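You operate a simulated robot arm through the tools that you are given. There is no shell and no other tool. Be economical: measure what you need, move in short steps, check, and stop when the job is done.

The job below is to be done with a simulated robot arm. You get a single attempt, and the scene is never put back.

## Task
Glue the red faced block on to the black felt slab.
Fine: slab into tray bay 6 first; glue from the teal dish over its top with the brown brush; brush back. Set down upright: what you pick out. A coat counts when it lies all over at full strength: go over it till it gets no stronger.

The check looks at the end state, three seconds after you hand in, the way a careful person would. Anything else that was tipped, shoved, dropped, spilled or broken makes it a failure.

## Robot
A 7-joint arm with a two-finger parallel gripper on a trunk, on a base that drives. Base frame: it is fixed to the floor where the robot stands at the start and does not move with it; the origin is under the middle of the robot, x ahead of it, y to its left, z up; the surface under the hand at the start is at about z = 806. Readings come in mm, degrees, newtons and seconds.
Its first joint turns from -166.0 to 166.0 degrees. Places, roughly: green felt slab (5x7x3 cm) [900, -300, 800]; teal dish [700, -700, 800]; white felt slab (5x7x3 cm) [900, -100, 800]. Payload 4.4 kg.
The TCP is the grasp point between the finger pads, 23 mm short of the fingertips. In the tool frame z runs along the fingers and y along their closing line. Largest opening 94 mm; finger width 38, thickness 10; the body of the gripper, 54 by 96 mm, starts 39 mm behind the TCP.
Orientation is that of the tool frame in the base frame, as [roll, pitch, yaw] about the fixed x, y, z axes, in that order (R = Rz(yaw) Ry(pitch) Rx(roll)). With the fingers straight down and closing along the base's y, the tool's x points along the base's -x, its y along +y and its z along -z.

## Interface
- The arm moves only by the tool arm_command. Its arguments are lists of equal length, an entry for each row: "delta_pos": the shift along the tool's x, y, z in mm, a list of three; "rot": the turn, a rotation vector about the tool's x, y, z in degrees, a list of three. In form: {"delta_pos": [[tx, ty, tz], ...], "rot": [[ax, ay, az], ...]}. A call has 1 to 20 rows; each row is the pose to reach, as a shift and turn from the pose commanded when the call began, along the tool's axes at that moment. "gripper" is the gripper command, from -1 (shut) to 1 (fully open), values between in proportion, set as the call begins (left out, the last holds). Each row takes 0.2 s and may step no farther than 50 mm and 8.6 degrees from the row before; otherwise, or with a gripper value out of range, the whole call is refused. A pose out of reach is approached as far as the arm can. The call stops where the force on the tool passes 40 N (or 10 N more than at its start, if that is more) or the arm is blocked; 0.2 s more then pass. The fingers move at their own pace (about 108 mm/s each) and stop on an object; they squeeze with about 35 N. The grip force told is the motor's: it shows also when the fingers shut on nothing. Time passes only in rows, and 0.2 s behind the last, so rows that repeat a pose let the fingers close. The reply holds the time, the measured pose of the TCP, the force on the tool along the base axes, the opening and the grip force, in the units named above and with some noise, with the torque about the TCP (base axes, N m) and any sound that the robot's microphone picked up, and new pictures: "show" is both (left out), scene, wrist or none.
- Cameras (640 x 400 px; columns grow to the right, rows downward): "scene" is now at [164.7, 168.8, 1477.6]; the picture's right is [-0.70, -0.71, 0.00], its down [-0.33, 0.33, -0.88] and it looks along [0.63, -0.62, -0.47] (base axes); focal length 268 px, centre (320, 200). "wrist" rides on the gripper at [86, 16, -75] in the tool frame; the picture's right is [-0.18, 0.98, 0.00], its down [-0.58, -0.11, -0.81] and it looks along [-0.79, -0.15, 0.59] (tool axes); focal length 243 px, centre (320, 200). There is no depth. A picture from a camera that has moved, and an enlarged one, comes with that camera's place and axes in the base frame and with its lens.
- roll_base(legs): drives the robot by 1 to 6 legs, each [ahead, left, turn to the left] in mm, mm and degrees, along the robot's own axes; the way and the turn of a leg run together, so that a leg with both is an arc; at most 1500 mm and 180 degrees a leg. The arm and the cameras ride along, it lands a little off, and it stops where it bumps. It gives what a move gives, and a new picture of the scene camera.
- head_to(pan, tilt): turns the head with the scene camera to pan (to the left, within 120 degrees either way) and tilt (down, from -29 to 69), counted from straight ahead of the robot. It gives what a move gives, and a new picture of the scene camera.
- zoom(camera, box): a new picture of the part [left, top, right, bottom] of that camera's present view, enlarged. The clock stands still meanwhile.
- hand_in(): hands the job in; it is judged then, once.

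Go step by step. Nothing tells you exact positions but the pictures and the camera data: compare them with the known pose of the tool, close in by small moves and look again before you grip or let go. The budget is 120 turns and 260 pictures, counting those below and the enlarged ones. Unless the task says otherwise, let go and move clear before handing in, and close with one line.

The tools are called as name(argument=value, ...) on one line, values as JSON. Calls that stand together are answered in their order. arm_command: Moves the arm, as the interface text tells. Its arguments: {"type":"object","properties":{"delta_pos":{"type":"array"},"rot":{"type":"array"},"gripper":{"type":"number"},"show":{"type":"string","enum":["both","scene","wrist","none"]}},"required":["delta_pos","rot"]} The other tools are called the same way: roll_base (legs) drives the base; head_to (pan, tilt) turns the head that bears the scene camera; zoom (camera, box) takes an enlarged picture of a part of a camera's view; hand_in () hands the job in.

At the start:

```text
time: 0.0
eef_pos: [527.5, -353.4, 1277.1]
ee_rot: [180.0, 0.1, 180.0]
wrist_force: [-0.4, -0.3, -0.4]
ft_torque: [0.02, -0.03, -0.04]
width: 94.0
grasp_force: 0.0
robot x, y, heading: [1.0, 0.7, 0.2]
head pan, tilt: [-44.4, 27.9]
```

scene: 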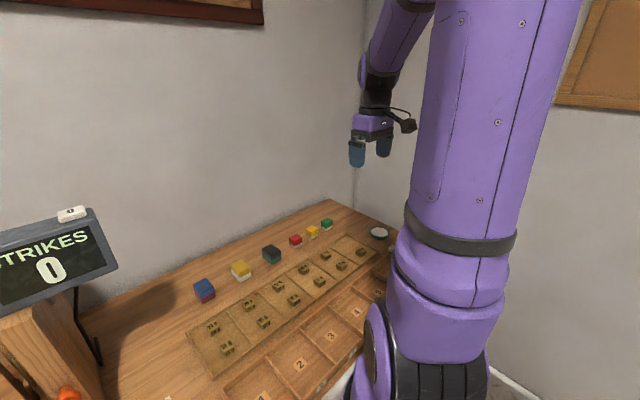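
wrist: 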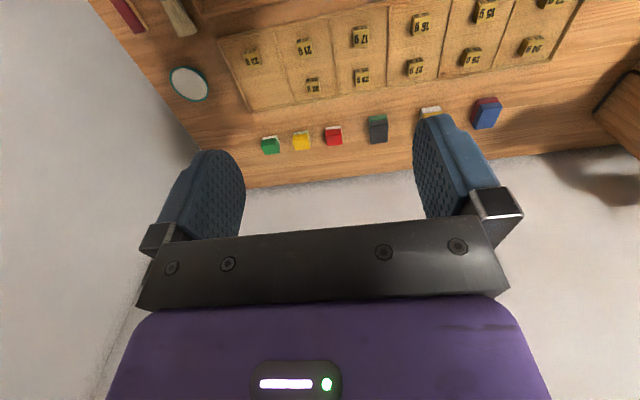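

I see a bench with coloured slabs in a row, a numbered tray, a dish and a strike counter. I'll enlarge the views to identify things.

zoom(camera="scene", box=[180, 200, 400, 338])

zoom(camera="wrist", box=[100, 0, 420, 200])

zoom(camera="wrist", box=[340, 0, 640, 188])

head_to(pan=-20, tilt=45)

```text
2.90 times, centred on (290, 269) of scene
camera zoom: at [164.7, 168.8, 1477.6], right [-0.7, -0.71, 0.0], down [-0.33, 0.33, -0.88], along [0.63, -0.62, -0.47], focal length 778 px, centre (407, 0)
```

zoom: 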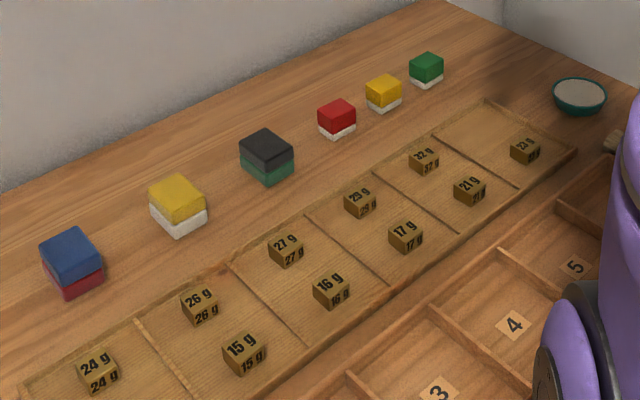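

```text
2.00 times, centred on (260, 100) of wrist
camera zoom: at [440.1, -338.3, 1352.7], right [0.18, 0.98, 0.0], down [0.58, -0.11, 0.81], along [0.79, -0.15, -0.59], focal length 485 px, centre (440, 400)
```

zoom: 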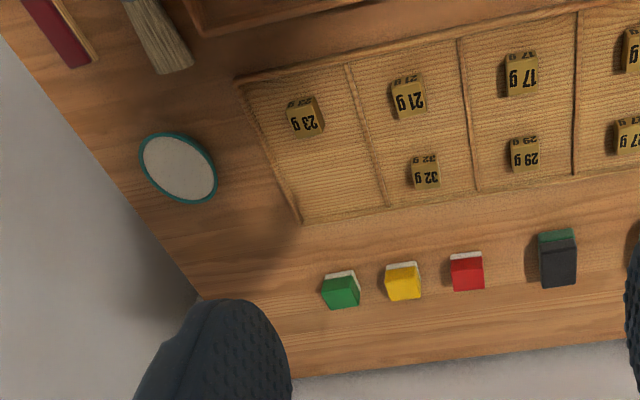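

```text
2.13 times, centred on (490, 94) of wrist
camera zoom: at [440.1, -338.3, 1352.7], right [0.18, 0.98, 0.0], down [0.58, -0.11, 0.81], along [0.79, -0.15, -0.59], focal length 516 px, centre (-42, 426)
```

zoom: 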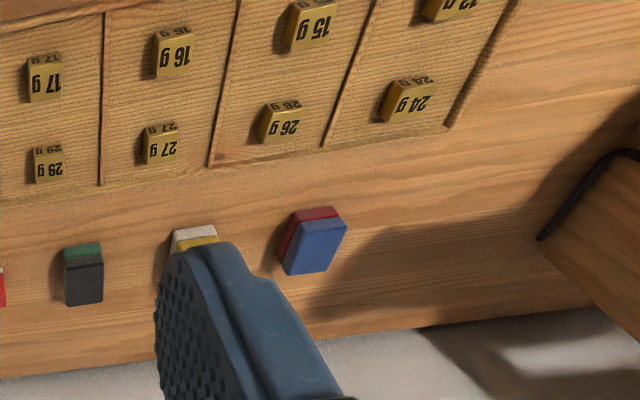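

```text
time: 0.9
eef_pos: [526.7, -354.0, 1276.3]
ee_rot: [179.9, 0.1, 180.0]
wrist_force: [-1.0, -0.7, 0.1]
ft_torque: [0.0, 0.01, 0.04]
width: 94.1
grasp_force: 0.0
robot x, y, heading: [0.3, -2.2, 0.0]
head pan, tilt: [-20.0, 45.0]
camera scene: at [175.9, 204.8, 1451.6], right [-0.34, -0.94, 0.0], down [-0.66, 0.24, -0.71], along [0.66, -0.24, -0.71], focal length 268 px, centre (320, 200)
```

scene: 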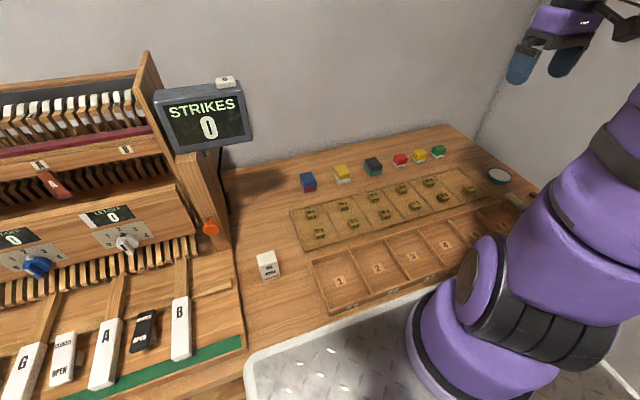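

A dispenser-like cabinet stands on the left. I'll look closer at it and at the tray and the slabs.

zoom(camera="scene", box=[0, 60, 260, 222])

zoom(camera="scene", box=[0, 200, 300, 400])

zoom(camera="scene", box=[280, 130, 460, 242])

head_to(pan=30, tilt=45)

head_to(pan=-75, tilt=45)

```text
2.46 times, centred on (130, 141) of scene
camera zoom: at [175.9, 204.8, 1451.6], right [-0.34, -0.94, 0.0], down [-0.66, 0.24, -0.71], along [0.66, -0.24, -0.71], focal length 660 px, centre (788, 345)
```

zoom: 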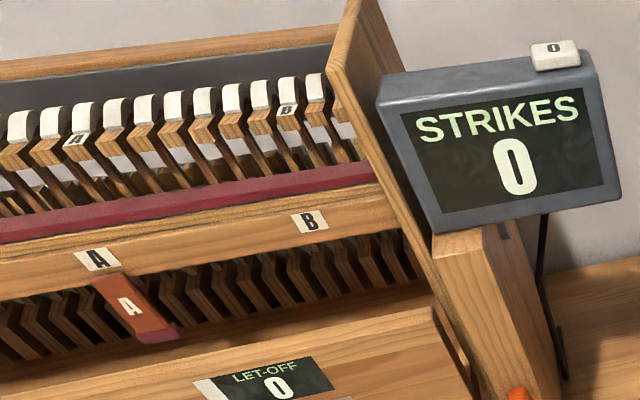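

```text
2.00 times, centred on (150, 300) of scene
camera zoom: at [175.9, 204.8, 1451.6], right [-0.34, -0.94, 0.0], down [-0.66, 0.24, -0.71], along [0.66, -0.24, -0.71], focal length 536 px, centre (660, 0)
```

zoom: 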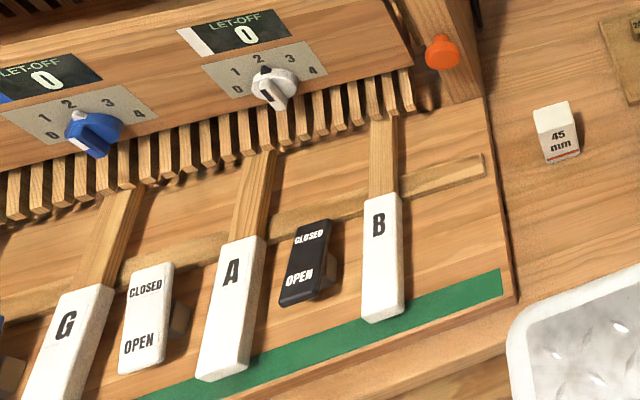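

```text
3.56 times, centred on (370, 186) of scene
camera zoom: at [175.9, 204.8, 1451.6], right [-0.34, -0.94, 0.0], down [-0.66, 0.24, -0.71], along [0.66, -0.24, -0.71], focal length 954 px, centre (142, 250)
```

zoom: 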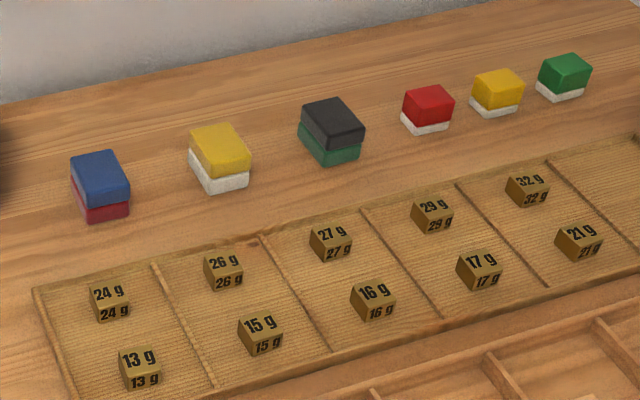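

```text
time: 2.1
eef_pos: [527.6, -354.0, 1277.3]
ee_rot: [-180.0, 0.0, -180.0]
wrist_force: [-0.6, 0.3, -0.8]
ft_torque: [0.02, 0.01, -0.01]
width: 94.2
grasp_force: 0.0
robot x, y, heading: [2.3, 3.9, -0.1]
head pan, tilt: [30.0, 45.0]
camera scene: at [169.9, 273.3, 1451.6], right [0.5, -0.87, 0.0], down [-0.61, -0.35, -0.71], along [0.61, 0.35, -0.71], focal length 268 px, centre (320, 200)
```

scene: 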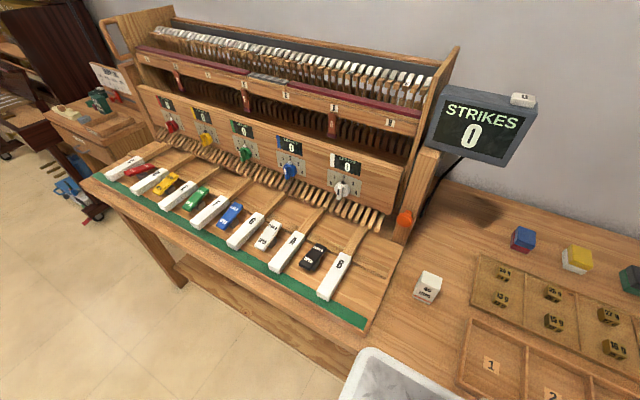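

```text
time: 3.9
eef_pos: [526.4, -354.3, 1275.9]
ee_rot: [-180.0, 0.0, 179.9]
wrist_force: [0.0, -0.9, 0.0]
ft_torque: [-0.02, 0.0, 0.01]
width: 93.9
grasp_force: 0.1
robot x, y, heading: [-1.7, 0.3, 0.0]
head pan, tilt: [-75.0, 45.0]
camera scene: at [120.6, 154.1, 1451.6], right [-0.97, -0.26, 0.0], down [-0.18, 0.68, -0.71], along [0.18, -0.68, -0.71], focal length 268 px, centre (320, 200)
```

scene: 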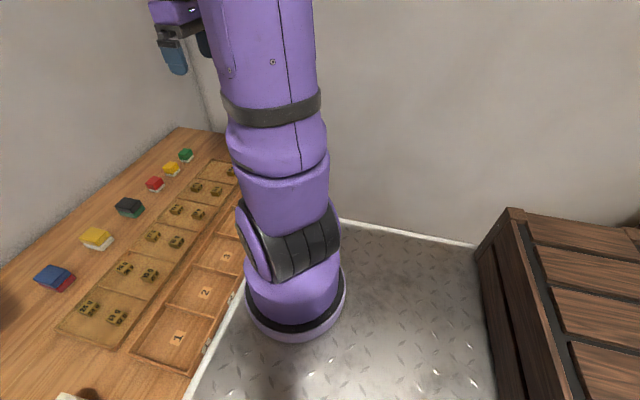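

The listed green and white felt slabs seem named by their lower layers, so I need to check whether another slab is truly black felted. I'll survey the rest of the surroundings.

head_to(pan=80, tilt=35)

head_to(pan=-120, tilt=45)

head_to(pan=-10, tilt=0)

head_to(pan=120, tilt=30)

```text
time: 6.3
eef_pos: [527.7, -353.2, 1277.7]
ee_rot: [179.9, 0.0, -179.9]
wrist_force: [0.0, 0.6, 0.2]
ft_torque: [-0.07, 0.02, -0.04]
width: 94.1
grasp_force: 0.2
robot x, y, heading: [-1.5, -0.7, 0.1]
head pan, tilt: [80.0, 35.0]
camera scene: at [114.8, 319.4, 1466.4], right [0.98, -0.17, 0.0], down [-0.1, -0.56, -0.82], along [0.14, 0.81, -0.57], focal length 268 px, centre (320, 200)
```

scene: 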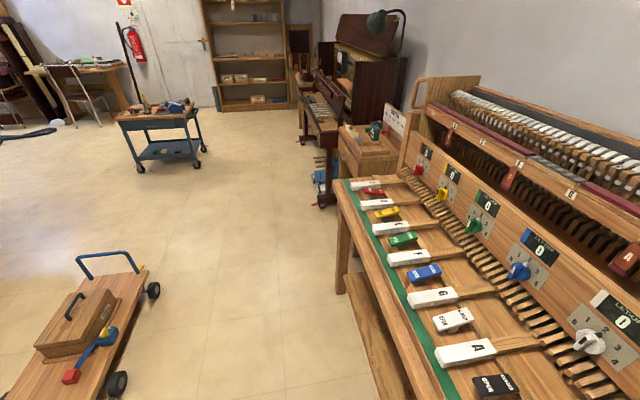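

```text
time: 9.2
eef_pos: [527.0, -353.9, 1277.7]
ee_rot: [179.9, 0.1, -179.9]
wrist_force: [-0.3, -0.1, 0.1]
ft_torque: [-0.01, -0.02, 0.0]
width: 93.7
grasp_force: 0.1
robot x, y, heading: [0.1, 1.4, 0.1]
head pan, tilt: [-120.0, 45.0]
camera scene: at [58.9, 162.2, 1451.6], right [-0.87, 0.5, 0.0], down [0.35, 0.61, -0.71], along [-0.35, -0.61, -0.71], focal length 268 px, centre (320, 200)
```

scene: 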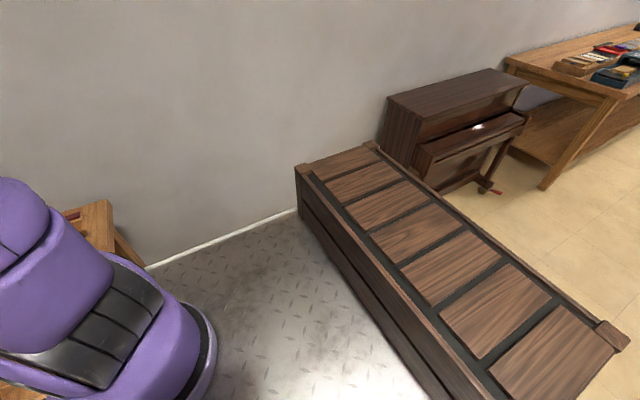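

```text
time: 11.1
eef_pos: [526.6, -354.2, 1277.9]
ee_rot: [-180.0, -0.1, -180.0]
wrist_force: [-0.5, -0.2, -0.3]
ft_torque: [0.02, 0.01, 0.01]
width: 94.1
grasp_force: 0.0
robot x, y, heading: [2.0, 1.5, -0.2]
head pan, tilt: [-10.0, 0.0]
camera scene: at [188.1, 217.0, 1522.5], right [-0.17, -0.98, 0.0], down [0.0, 0.0, -1.0], along [0.98, -0.17, 0.0], focal length 268 px, centre (320, 200)
```

scene: 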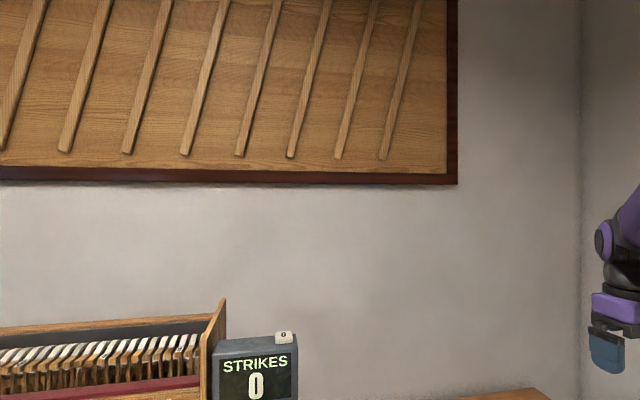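

```text
time: 13.2
eef_pos: [527.7, -353.9, 1277.3]
ee_rot: [-180.0, 0.0, 180.0]
wrist_force: [0.1, -1.3, 0.0]
ft_torque: [0.0, 0.0, 0.02]
width: 94.0
grasp_force: 0.2
robot x, y, heading: [-0.2, -5.9, 0.2]
head pan, tilt: [120.0, 30.0]
camera scene: at [54.3, 311.0, 1474.2], right [0.87, 0.5, 0.0], down [0.25, -0.43, -0.87], along [-0.43, 0.75, -0.5], focal length 268 px, centre (320, 200)
```

scene: 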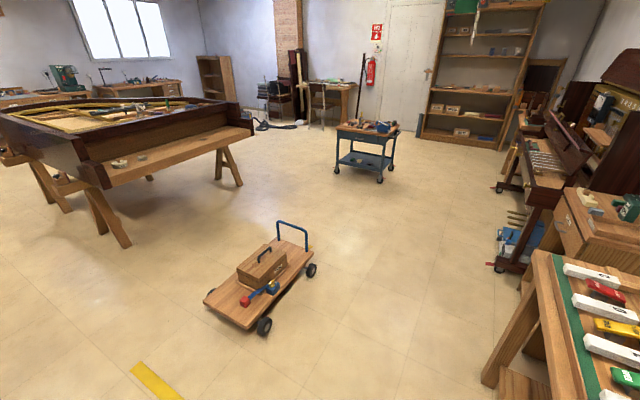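

The rest is workshop scenery. I'll inspect the row of slabs closely, to see whether the two-coloured pieces are stacks or single pieces, and find the brushes.

head_to(pan=-30, tilt=38)

arm_command(delta_pos=[[0, -40, 40], [0, -80, 80], [0, -120, 120], [0, -140, 160], [0, -140, 190]], rot=[[0, 0, 0], [0, 0, 0], [0, 0, 0], [0, 0, 0], [0, 0, 0]], show="wrist")

```text
time: 15.6
eef_pos: [527.2, -354.1, 1277.5]
ee_rot: [180.0, 0.0, -179.9]
wrist_force: [-0.6, -0.1, 0.2]
ft_torque: [0.01, 0.03, 0.0]
width: 94.0
grasp_force: 0.1
robot x, y, heading: [1.2, 0.2, -0.2]
head pan, tilt: [-30.0, 38.0]
camera scene: at [174.3, 189.5, 1461.8], right [-0.5, -0.87, 0.0], down [-0.53, 0.31, -0.79], along [0.68, -0.39, -0.62], focal length 268 px, centre (320, 200)
```

scene: 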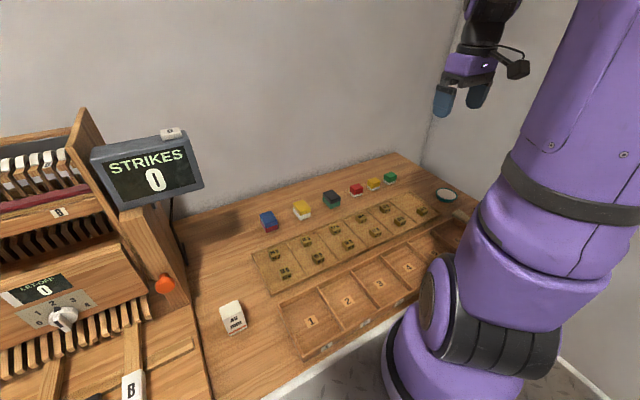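

```text
refused: row 1 steps farther than a row can; nothing moved
```

I'm bringing the wrist camera lower for a closer look at the row and the brushes.

arm_command(delta_pos=[[0, 15, 40], [0, 30, 80], [0, 45, 120], [0, 60, 160], [0, 60, 200]], rot=[[0, 0, 0], [0, 0, 0], [0, 0, 0], [0, 0, 0], [0, 0, 0]], show="wrist")

zoom(camera="scene", box=[320, 170, 400, 220])

zoom(camera="scene", box=[250, 185, 350, 247])

```text
time: 16.8
eef_pos: [528.0, -294.4, 1076.9]
ee_rot: [180.0, 0.0, -180.0]
wrist_force: [0.4, 0.2, 0.7]
ft_torque: [0.0, -0.04, 0.02]
width: 94.0
grasp_force: 0.0
robot x, y, heading: [0.4, -0.6, -0.0]
head pan, tilt: [-30.0, 38.0]
camera wrist: at [441.0, -278.8, 1152.4], right [0.18, 0.98, 0.0], down [0.58, -0.11, 0.81], along [0.79, -0.15, -0.59], focal length 243 px, centre (320, 200)
```

wrist: 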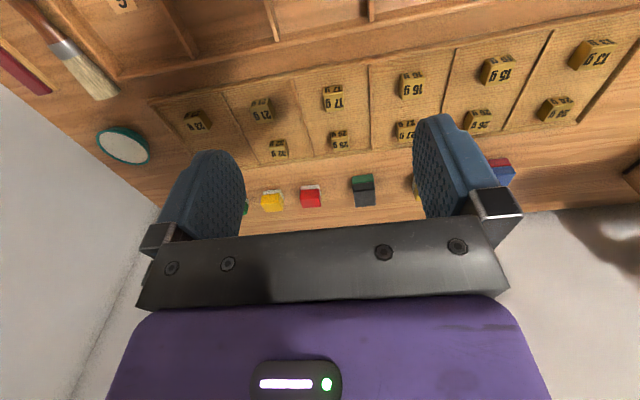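

```text
8.00 times, centred on (360, 195) of scene
camera zoom: at [173.7, 189.8, 1461.8], right [-0.5, -0.87, 0.0], down [-0.53, 0.31, -0.79], along [0.68, -0.39, -0.62], focal length 2146 px, centre (0, 240)
```

zoom: 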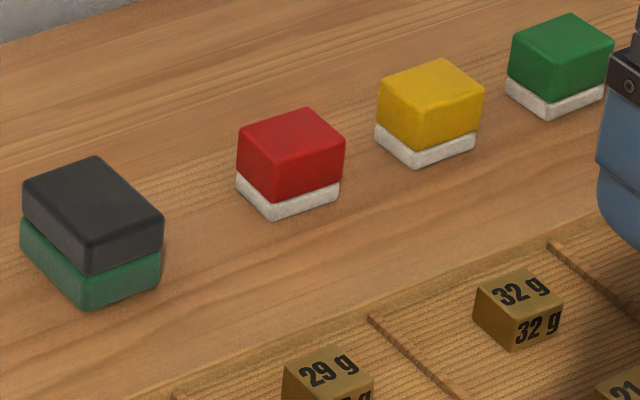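

```text
6.40 times, centred on (300, 216) of scene
camera zoom: at [173.7, 189.8, 1461.8], right [-0.5, -0.87, 0.0], down [-0.53, 0.31, -0.79], along [0.68, -0.39, -0.62], focal length 1717 px, centre (448, 98)
```

zoom: 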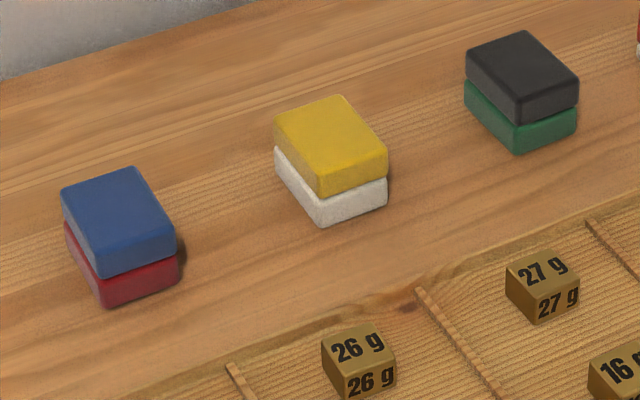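

The two-coloured pieces are stacks: a black felt slab on the green one (3 cm each). Now I'll look at the brushes and bays on the right side.

arm_command(delta_pos=[[20, -40, 0], [40, -80, 0], [60, -120, 0], [80, -160, 0], [100, -200, 0], [120, -240, 0], [140, -270, 0], [150, -290, 0]], rot=[[0, 0, 0], [0, 0, 0], [0, 0, 0], [0, 0, 0], [0, 0, 0], [0, 0, 0], [0, 0, 0], [0, 0, 0]])

```text
time: 18.6
eef_pos: [375.1, -583.7, 1078.3]
ee_rot: [-180.0, 0.0, -179.9]
wrist_force: [0.7, 0.0, -0.1]
ft_torque: [0.0, -0.02, 0.03]
width: 93.7
grasp_force: 0.1
robot x, y, heading: [1.3, 1.5, -0.1]
head pan, tilt: [-30.0, 38.0]
camera scene: at [174.3, 189.8, 1461.8], right [-0.5, -0.87, 0.0], down [-0.53, 0.31, -0.79], along [0.68, -0.39, -0.62], focal length 268 px, centre (320, 200)
camera wrist: at [287.8, -567.3, 1153.4], right [0.18, 0.98, 0.0], down [0.58, -0.11, 0.81], along [0.79, -0.15, -0.59], focal length 243 px, centre (320, 200)
```

scene: 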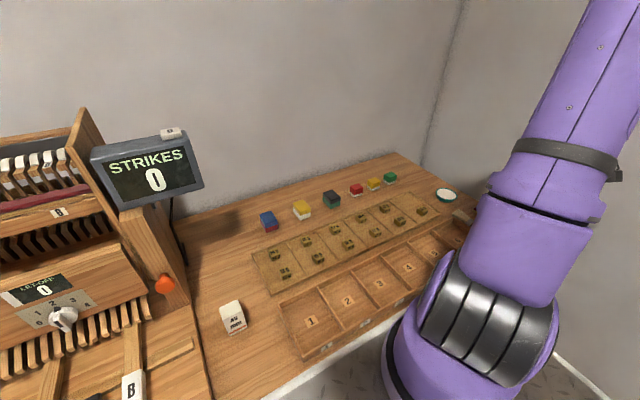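
wrist: 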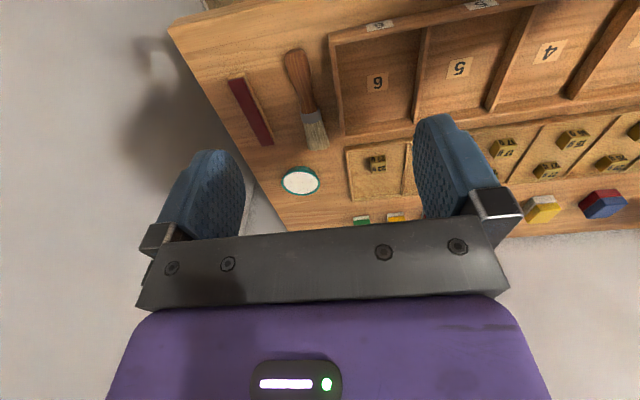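

zoom(camera="wrist", box=[160, 0, 460, 188])

zoom(camera="wrist", box=[230, 30, 350, 105])

```text
2.13 times, centred on (310, 94) of wrist
camera zoom: at [287.8, -567.3, 1153.4], right [0.18, 0.98, 0.0], down [0.58, -0.11, 0.81], along [0.79, -0.15, -0.59], focal length 516 px, centre (341, 426)
```

zoom: 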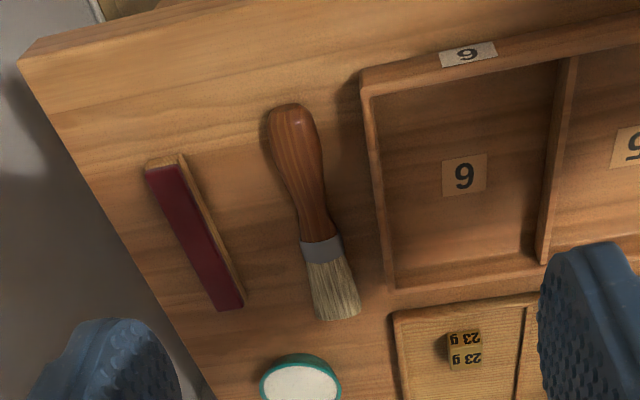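

```text
5.33 times, centred on (290, 68) of wrist
camera zoom: at [287.8, -567.3, 1153.4], right [0.18, 0.98, 0.0], down [0.58, -0.11, 0.81], along [0.79, -0.15, -0.59], focal length 1294 px, centre (480, 907)
```

zoom: 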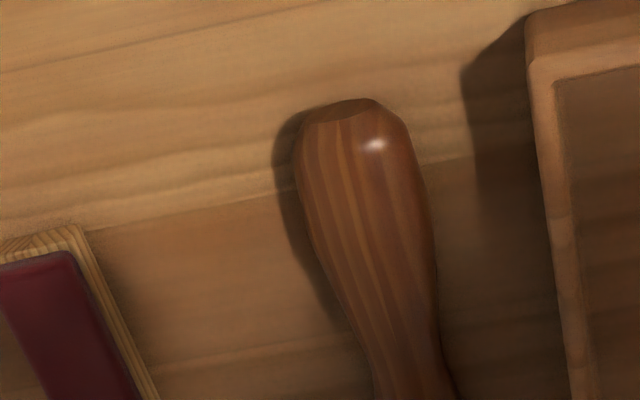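

Bay 6 is about x 425–562, y −573…−462. The brown brush lies along x at y≈−625 and the dish is near (647,−675). First I hover over the black slab to locate it exactly.

arm_command(delta_pos=[[-35, 25, 5], [-70, 50, 10], [-105, 75, 20], [-140, 100, 30], [-175, 124, 40], [-210, 149, 50], [-245, 174, 60], [-280, 199, 70], [-315, 224, 80], [-350, 249, 90], [-385, 274, 100], [-420, 299, 110], [-450, 320, 115], [-470, 334, 118], [-470, 334, 118]], rot=[[0, 0, 0], [0, 0, 0], [0, 0, 0], [0, 0, 0], [0, 0, 0], [0, 0, 0], [0, 0, 0], [0, 0, 0], [0, 0, 0], [0, 0, 0], [0, 0, 0], [0, 0, 0], [0, 0, 0], [0, 0, 0], [0, 0, 0]])

zoom(camera="wrist", box=[200, 0, 440, 150])

```text
time: 21.8
eef_pos: [847.4, -249.9, 961.5]
ee_rot: [180.0, 0.0, 180.0]
wrist_force: [-0.4, -0.7, -0.6]
ft_torque: [0.0, -0.01, -0.01]
width: 94.1
grasp_force: 0.1
robot x, y, heading: [0.4, 3.6, -0.1]
head pan, tilt: [-30.0, 38.0]
camera scene: at [174.2, 189.5, 1461.8], right [-0.5, -0.87, 0.0], down [-0.53, 0.31, -0.79], along [0.68, -0.39, -0.62], focal length 268 px, centre (320, 200)
camera wrist: at [760.7, -234.0, 1036.5], right [0.18, 0.98, 0.0], down [0.58, -0.11, 0.81], along [0.79, -0.15, -0.59], focal length 243 px, centre (320, 200)
```

scene: 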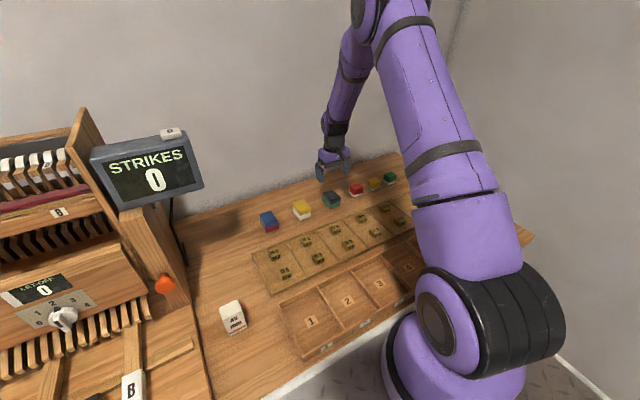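
wrist: 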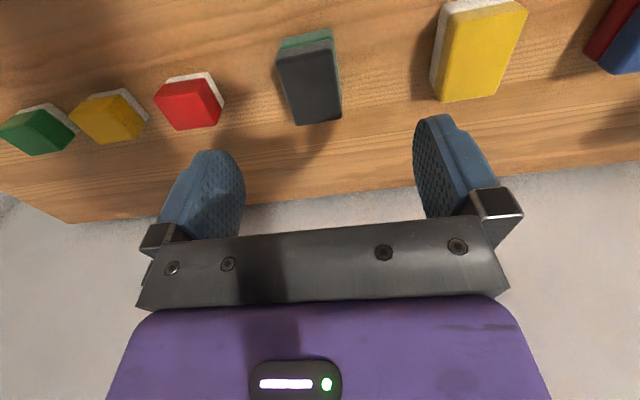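

```text
2.67 times, centred on (320, 75) of wrist
camera zoom: at [760.7, -234.0, 1036.5], right [0.18, 0.98, 0.0], down [0.58, -0.11, 0.81], along [0.79, -0.15, -0.59], focal length 647 px, centre (320, 533)
```

zoom: 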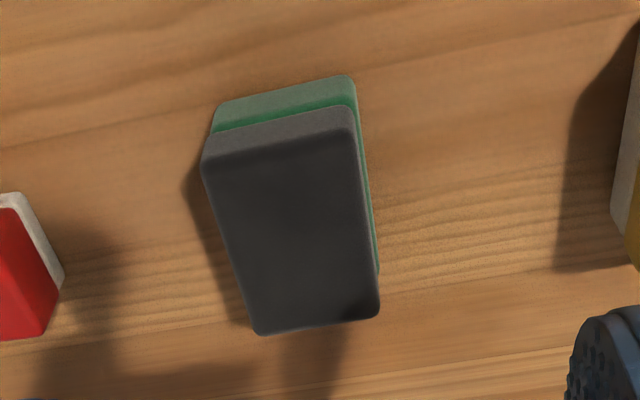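

Triangulating, the slab's top centre is about (888, −266, ~808), aligned with the axes. I move above it and check the finger height against the black layer.

arm_command(delta_pos=[[-20, -8, 40], [-41, -16, 80], [-41, -16, 110]], rot=[[0, 0, 0], [0, 0, 0], [0, 0, 0]])

zoom(camera="wrist", box=[140, 40, 500, 265])

zoom(camera="scene", box=[290, 150, 390, 212])

```text
time: 22.6
eef_pos: [887.2, -267.0, 848.8]
ee_rot: [-180.0, 0.1, 179.9]
wrist_force: [-0.6, -0.2, 0.0]
ft_torque: [-0.01, 0.0, 0.04]
width: 93.9
grasp_force: 0.1
robot x, y, heading: [0.3, 1.3, 0.3]
head pan, tilt: [-30.0, 38.0]
camera scene: at [173.8, 189.7, 1461.9], right [-0.5, -0.87, 0.0], down [-0.53, 0.31, -0.79], along [0.68, -0.39, -0.62], focal length 268 px, centre (320, 200)
camera wrist: at [800.7, -251.3, 924.0], right [0.18, 0.98, 0.0], down [0.58, -0.11, 0.81], along [0.79, -0.15, -0.59], focal length 243 px, centre (320, 200)
```

scene: 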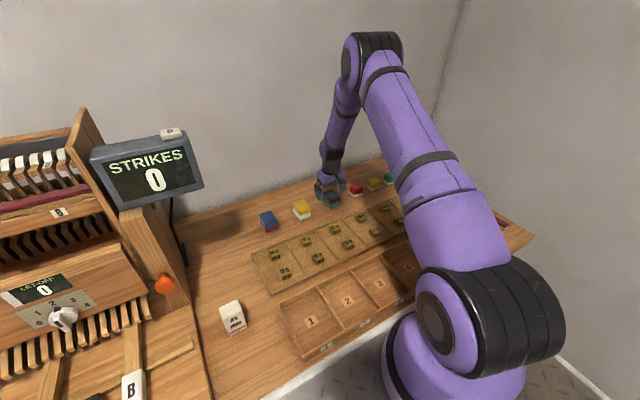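
wrist: 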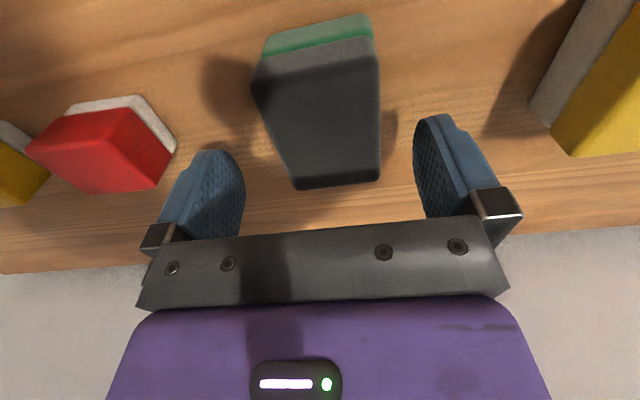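

```text
1.78 times, centred on (320, 152) of wrist
camera zoom: at [800.7, -251.3, 924.0], right [0.18, 0.98, 0.0], down [0.58, -0.11, 0.81], along [0.79, -0.15, -0.59], focal length 431 px, centre (320, 284)
```

zoom: 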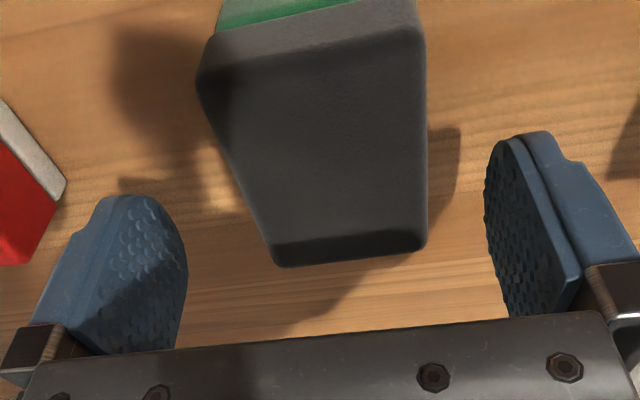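

```text
6.40 times, centred on (340, 181) of scene
camera zoom: at [173.8, 189.7, 1461.9], right [-0.5, -0.87, 0.0], down [-0.53, 0.31, -0.79], along [0.68, -0.39, -0.62], focal length 1717 px, centre (192, 322)
```

zoom: 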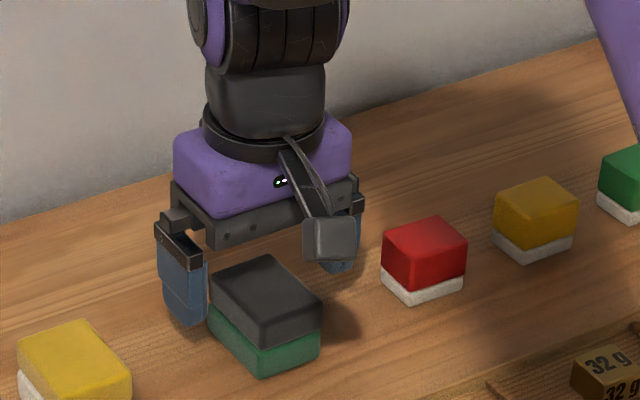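

The slab's top is at roughly z≈825, and the fingertips are near it now. I'll go down a little, so the tips sit only beside the black layer, and look.

arm_command(delta_pos=[[6, 3, 8], [6, 3, 15]], rot=[[0, 0, 0], [0, 0, 0]], show="wrist")

zoom(camera="scene", box=[300, 170, 364, 210])

```text
time: 23.1
eef_pos: [881.4, -263.6, 832.4]
ee_rot: [-180.0, 0.0, 180.0]
wrist_force: [1.0, 0.1, 0.1]
ft_torque: [-0.03, 0.01, 0.0]
width: 94.3
grasp_force: 0.1
robot x, y, heading: [-2.2, 2.3, -0.4]
head pan, tilt: [-30.0, 38.0]
camera wrist: at [795.0, -247.9, 908.7], right [0.18, 0.98, 0.0], down [0.58, -0.11, 0.81], along [0.79, -0.15, -0.59], focal length 243 px, centre (320, 200)
```

wrist: 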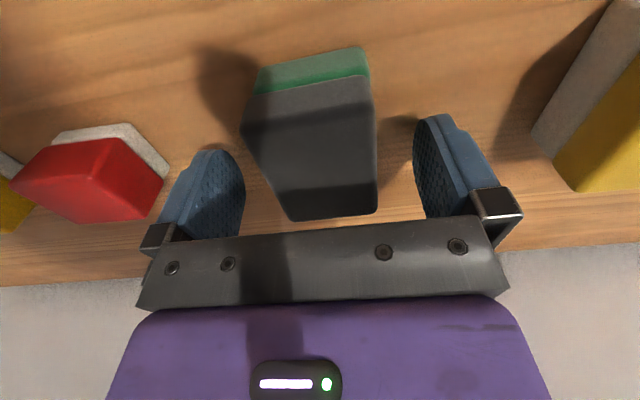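

```text
10.00 times, centred on (332, 190) of scene
camera zoom: at [174.2, 189.5, 1461.8], right [-0.5, -0.87, 0.0], down [-0.53, 0.31, -0.79], along [0.68, -0.39, -0.62], focal length 2683 px, centre (200, 300)
```

zoom: 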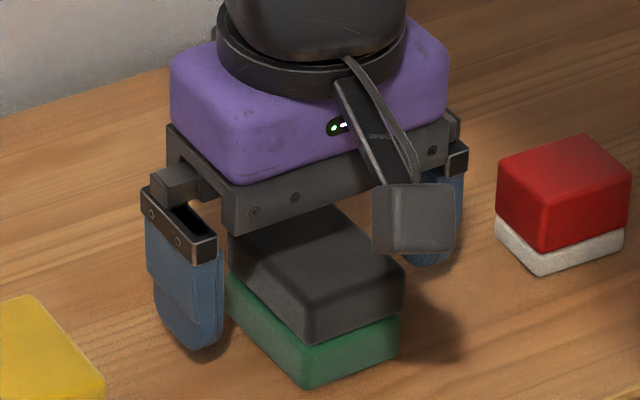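

I'm unsure of the boundary height, so I raise 8 mm to stay off the green one, and narrow the fingers to 58 mm to check the centring.

arm_command(delta_pos=[[0, 0, -8], [0, 0, -8], [0, 0, -8]], rot=[[0, 0, 0], [0, 0, 0], [0, 0, 0]], gripper=0.25, show="wrist")

zoom(camera="scene", box=[300, 170, 364, 210])

zoom(camera="wrist", box=[200, 40, 440, 190])

```text
time: 23.9
eef_pos: [882.2, -263.8, 841.8]
ee_rot: [180.0, 0.0, -180.0]
wrist_force: [-0.7, 0.1, 0.3]
ft_torque: [0.0, -0.04, -0.01]
width: 58.9
grasp_force: 0.0
robot x, y, heading: [1.4, 0.7, 0.1]
head pan, tilt: [-30.0, 38.0]
camera wrist: at [795.1, -248.1, 917.0], right [0.18, 0.98, 0.0], down [0.58, -0.11, 0.81], along [0.79, -0.15, -0.59], focal length 243 px, centre (320, 200)
```

wrist: 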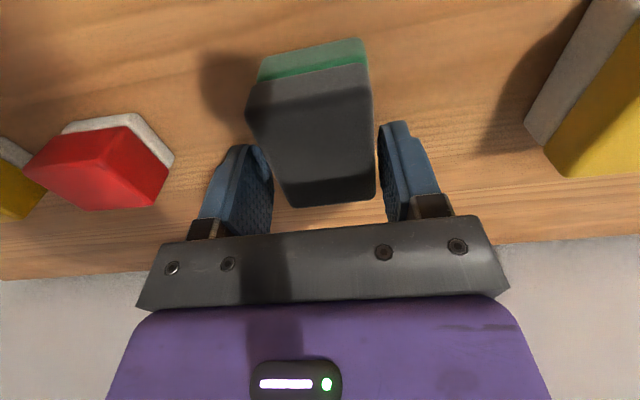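

```text
10.00 times, centred on (332, 190) of scene
camera zoom: at [174.3, 189.5, 1461.8], right [-0.5, -0.87, 0.0], down [-0.53, 0.31, -0.79], along [0.68, -0.39, -0.62], focal length 2683 px, centre (200, 300)
```

zoom: 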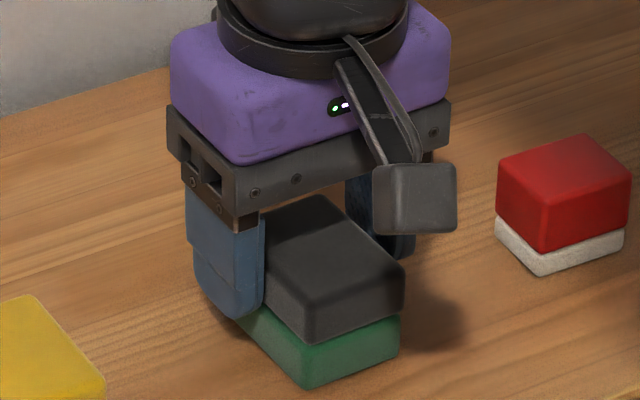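

```text
2.67 times, centred on (320, 115) of wrist
camera zoom: at [795.1, -248.1, 917.0], right [0.18, 0.98, 0.0], down [0.58, -0.11, 0.81], along [0.79, -0.15, -0.59], focal length 647 px, centre (320, 427)
```

zoom: 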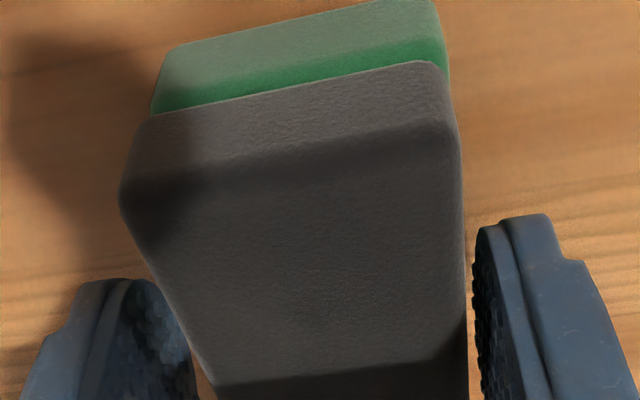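

The tips are beside the black layer only, about 6 mm above the boundary. I shift 2 mm toward +y, close and lift a bit.

arm_command(delta_pos=[[0, 2, 1], [0, 2, 1], [0, 2, 1], [0, 2, 1]], rot=[[0, 0, 0], [0, 0, 0], [0, 0, 0], [0, 0, 0]], gripper=-1, show="none")

arm_command(delta_pos=[[0, 0, -15], [0, 0, -40], [0, 0, -40]], rot=[[0, 0, 0], [0, 0, 0], [0, 0, 0]], show="wrist")

zoom(camera="scene", box=[300, 160, 364, 200])

```text
time: 24.9
eef_pos: [882.3, -262.1, 841.7]
ee_rot: [-179.9, 0.0, -180.0]
wrist_force: [0.6, -2.9, 6.9]
ft_torque: [-0.1, 0.04, 0.06]
width: 44.8
grasp_force: 35.2
robot x, y, heading: [2.9, -2.5, 0.1]
head pan, tilt: [-30.0, 38.0]
```

```text
time: 25.8
eef_pos: [883.4, -261.4, 880.8]
ee_rot: [-179.9, 0.0, 180.0]
wrist_force: [0.4, -0.2, -0.8]
ft_torque: [0.01, -0.01, 0.01]
width: 44.9
grasp_force: 35.6
robot x, y, heading: [-3.9, -0.5, 0.3]
head pan, tilt: [-30.0, 38.0]
camera wrist: at [795.6, -246.0, 956.0], right [0.18, 0.98, 0.0], down [0.58, -0.11, 0.81], along [0.79, -0.15, -0.59], focal length 243 px, centre (320, 200)
```

wrist: 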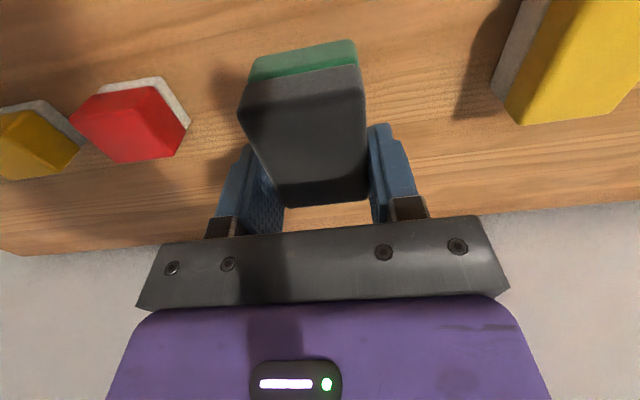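

```text
10.00 times, centred on (332, 180) of scene
camera zoom: at [174.4, 189.5, 1461.8], right [-0.5, -0.87, 0.0], down [-0.53, 0.31, -0.79], along [0.68, -0.39, -0.62], focal length 2683 px, centre (200, 400)
```

zoom: 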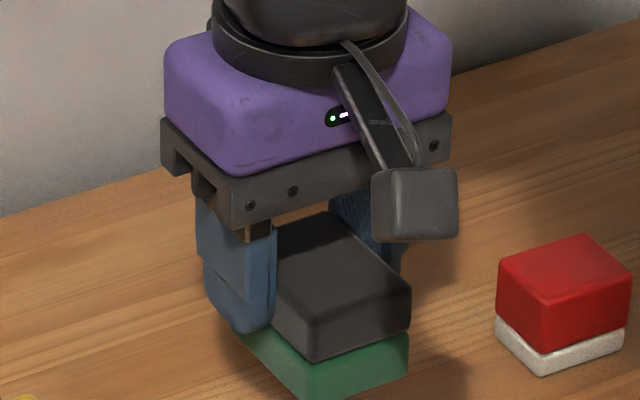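

The green layer seems to have come up as well. I'll lift further and look closely to see whether it's one piece.

arm_command(delta_pos=[[30, 0, -40], [60, 0, -80], [60, 0, -100]], rot=[[0, 0, 0], [0, 0, 0], [0, 0, 0]], show="scene")

zoom(camera="scene", box=[300, 130, 380, 180])

zoom(camera="wrist", box=[200, 20, 440, 170])

```text
time: 26.6
eef_pos: [822.9, -260.1, 981.4]
ee_rot: [-180.0, 0.1, -179.9]
wrist_force: [0.4, -0.1, -1.4]
ft_torque: [0.02, -0.01, 0.0]
width: 45.1
grasp_force: 34.7
robot x, y, heading: [-1.9, 1.7, -0.1]
head pan, tilt: [-30.0, 38.0]
camera scene: at [174.7, 189.4, 1461.8], right [-0.5, -0.87, 0.0], down [-0.53, 0.31, -0.79], along [0.68, -0.39, -0.62], focal length 268 px, centre (320, 200)
```

scene: 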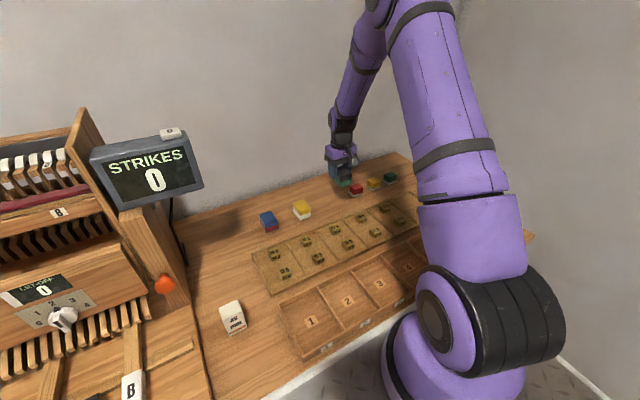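

```text
8.00 times, centred on (340, 155) of scene
camera zoom: at [174.7, 189.4, 1461.8], right [-0.5, -0.87, 0.0], down [-0.53, 0.31, -0.79], along [0.68, -0.39, -0.62], focal length 2146 px, centre (160, 560)
```

zoom: 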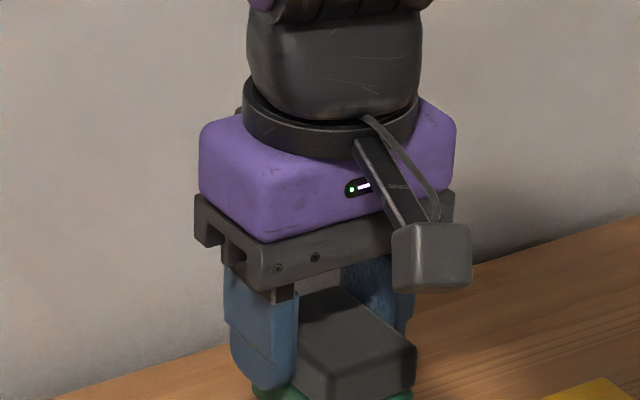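

```text
2.67 times, centred on (320, 95) of wrist
camera zoom: at [735.7, -244.6, 1056.0], right [0.18, 0.98, 0.0], down [0.58, -0.11, 0.81], along [0.79, -0.15, -0.59], focal length 647 px, centre (320, 480)
```

zoom: 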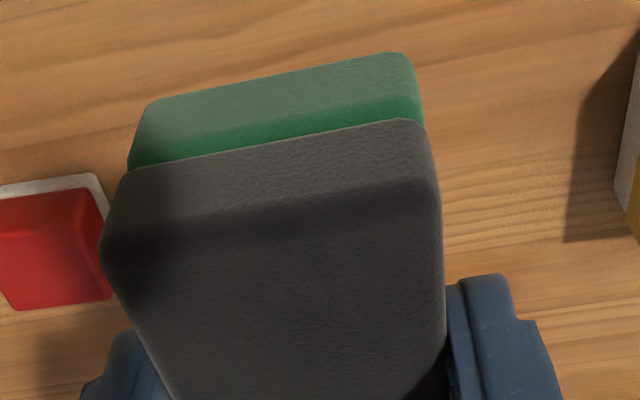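

It's one two-layer piece with black on top, and no other piece is black, so this is the slab wanted. I'll carry it level to above bay 6.

arm_command(delta_pos=[[35, -27, 0], [70, -54, 0], [105, -81, 0], [140, -108, 0], [175, -135, 0], [210, -162, 0], [245, -189, 0], [280, -216, 0], [310, -240, 10], [328, -255, 20], [328, -255, 20]], rot=[[0, 0, 0], [0, 0, 0], [0, 0, 0], [0, 0, 0], [0, 0, 0], [0, 0, 0], [0, 0, 0], [0, 0, 0], [0, 0, 0], [0, 0, 0], [0, 0, 0]])

head_to(pan=-62, tilt=50)

```text
time: 28.9
eef_pos: [494.1, -514.8, 961.5]
ee_rot: [-179.9, 0.0, 179.9]
wrist_force: [0.0, 0.2, -0.3]
ft_torque: [-0.01, 0.0, 0.0]
width: 44.9
grasp_force: 34.6
robot x, y, heading: [0.6, -1.8, -0.0]
head pan, tilt: [-30.0, 38.0]
camera scene: at [174.3, 189.4, 1461.8], right [-0.5, -0.87, 0.0], down [-0.53, 0.31, -0.79], along [0.68, -0.39, -0.62], focal length 268 px, centre (320, 200)
camera wrist: at [406.4, -500.0, 1036.7], right [0.18, 0.98, 0.0], down [0.58, -0.11, 0.81], along [0.79, -0.15, -0.59], focal length 243 px, centre (320, 200)
```

scene: 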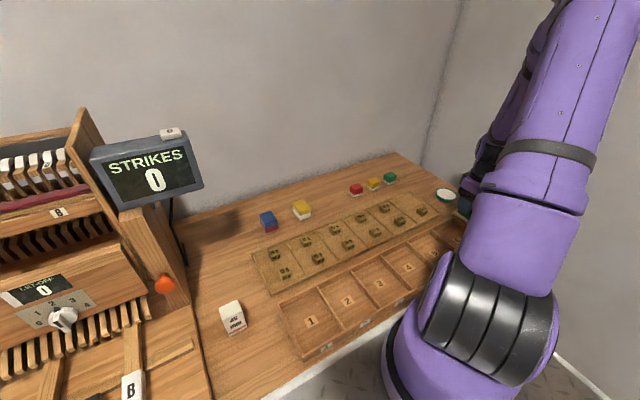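
wrist: 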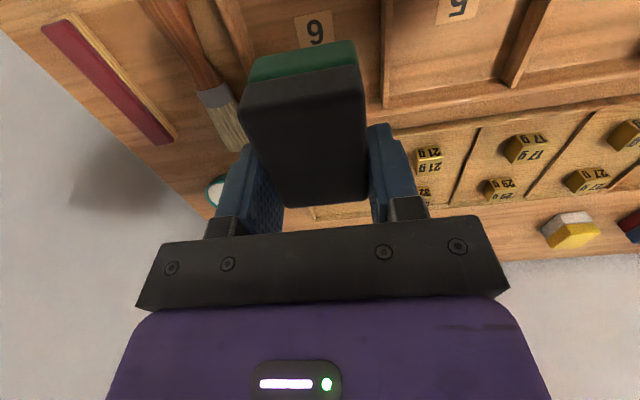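

```text
time: 29.9
eef_pos: [493.5, -516.0, 961.0]
ee_rot: [-180.0, 0.0, 179.9]
wrist_force: [0.4, 0.7, 0.2]
ft_torque: [-0.03, 0.0, 0.02]
width: 45.0
grasp_force: 34.9
robot x, y, heading: [-4.6, 0.2, 0.0]
head pan, tilt: [-62.0, 50.0]
camera scene: at [135.7, 164.6, 1444.7], right [-0.88, -0.47, 0.0], down [-0.36, 0.68, -0.64], along [0.3, -0.57, -0.77], focal length 268 px, centre (320, 200)
```

scene: 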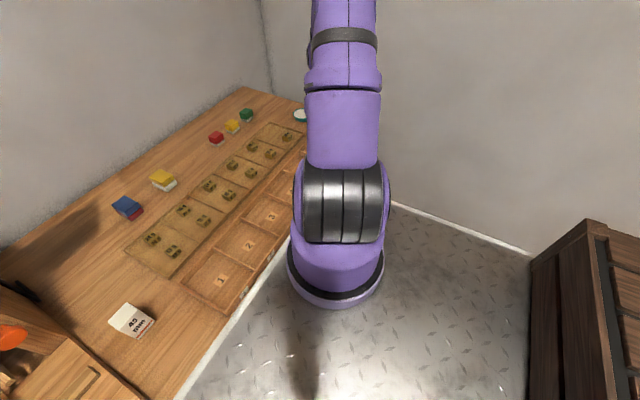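

Bay 6's centre is about (493, −517) and I'm right over it. The slab rested on the table at TCP z≈841, so I go down to about 860 and then ease to contact.

arm_command(delta_pos=[[0, -1, 40], [0, -1, 75], [0, -1, 98], [0, -1, 102]], rot=[[0, 0, 0], [0, 0, 0], [0, 0, 0], [0, 0, 0]], show="wrist")

zoom(camera="wrist", box=[160, 0, 480, 200])

```text
time: 30.9
eef_pos: [494.6, -515.2, 859.0]
ee_rot: [179.9, 0.0, -180.0]
wrist_force: [-0.1, 0.6, 0.1]
ft_torque: [0.0, -0.02, 0.02]
width: 44.9
grasp_force: 35.2
robot x, y, heading: [-1.4, 2.3, 0.1]
head pan, tilt: [-62.0, 50.0]
camera wrist: at [406.9, -500.0, 934.3], right [0.18, 0.98, 0.0], down [0.58, -0.11, 0.81], along [0.79, -0.15, -0.59], focal length 243 px, centre (320, 200)
```

wrist: 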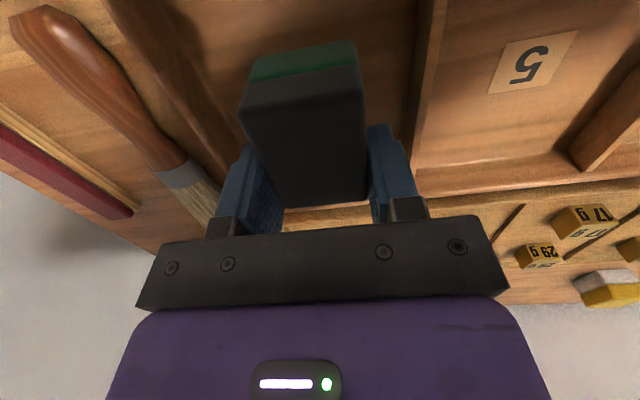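

```text
2.00 times, centred on (320, 100) of wrist
camera zoom: at [406.9, -500.0, 934.3], right [0.18, 0.98, 0.0], down [0.58, -0.11, 0.81], along [0.79, -0.15, -0.59], focal length 485 px, centre (320, 400)
```

zoom: 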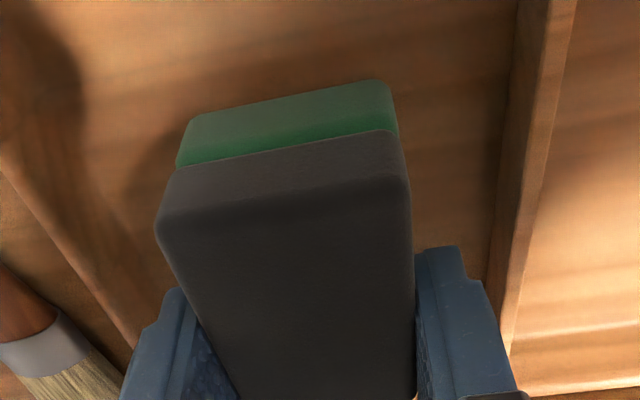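

The slab is centred inside the bay. I ease it down now.

arm_command(delta_pos=[[0, 0, 4], [0, 0, 8], [0, 0, 11], [0, 0, 13]], rot=[[0, 0, 0], [0, 0, 0], [0, 0, 0], [0, 0, 0]], show="none")

arm_command(delta_pos=[[0, 0, 1], [0, 0, 2], [0, 0, 2]], rot=[[0, 0, 0], [0, 0, 0], [0, 0, 0]], show="none")

arm_command(delta_pos=[[0, 0, 1], [0, 0, 2], [0, 0, 2]], rot=[[0, 0, 0], [0, 0, 0], [0, 0, 0]], show="none")

```text
time: 31.9
eef_pos: [494.1, -516.2, 848.0]
ee_rot: [180.0, 0.0, -179.9]
wrist_force: [-1.5, 1.1, 11.4]
ft_torque: [0.1, 0.14, 0.0]
width: 45.2
grasp_force: 35.2
robot x, y, heading: [-1.7, 2.5, 0.2]
head pan, tilt: [-62.0, 50.0]
```

```text
time: 32.5
eef_pos: [493.2, -516.2, 846.4]
ee_rot: [-179.8, 0.1, 180.0]
wrist_force: [-4.7, 4.7, 20.3]
ft_torque: [0.22, 0.35, -0.08]
width: 44.9
grasp_force: 35.2
robot x, y, heading: [-2.6, 0.3, 0.0]
head pan, tilt: [-62.0, 50.0]
stopped in row 2: the force on the tool passed its limit at 44 N (the readings are from after the stop); the commanded pose is now the measured one
```

```text
time: 33.0
eef_pos: [494.1, -517.9, 845.5]
ee_rot: [-179.8, 0.0, 179.9]
wrist_force: [-4.0, 6.2, 21.7]
ft_torque: [0.26, 0.33, -0.07]
width: 44.8
grasp_force: 35.1
robot x, y, heading: [1.7, 1.2, 0.1]
head pan, tilt: [-62.0, 50.0]
stopped in row 2: the force on the tool passed its limit at 44 N (the readings are from after the stop); the commanded pose is now the measured one
```

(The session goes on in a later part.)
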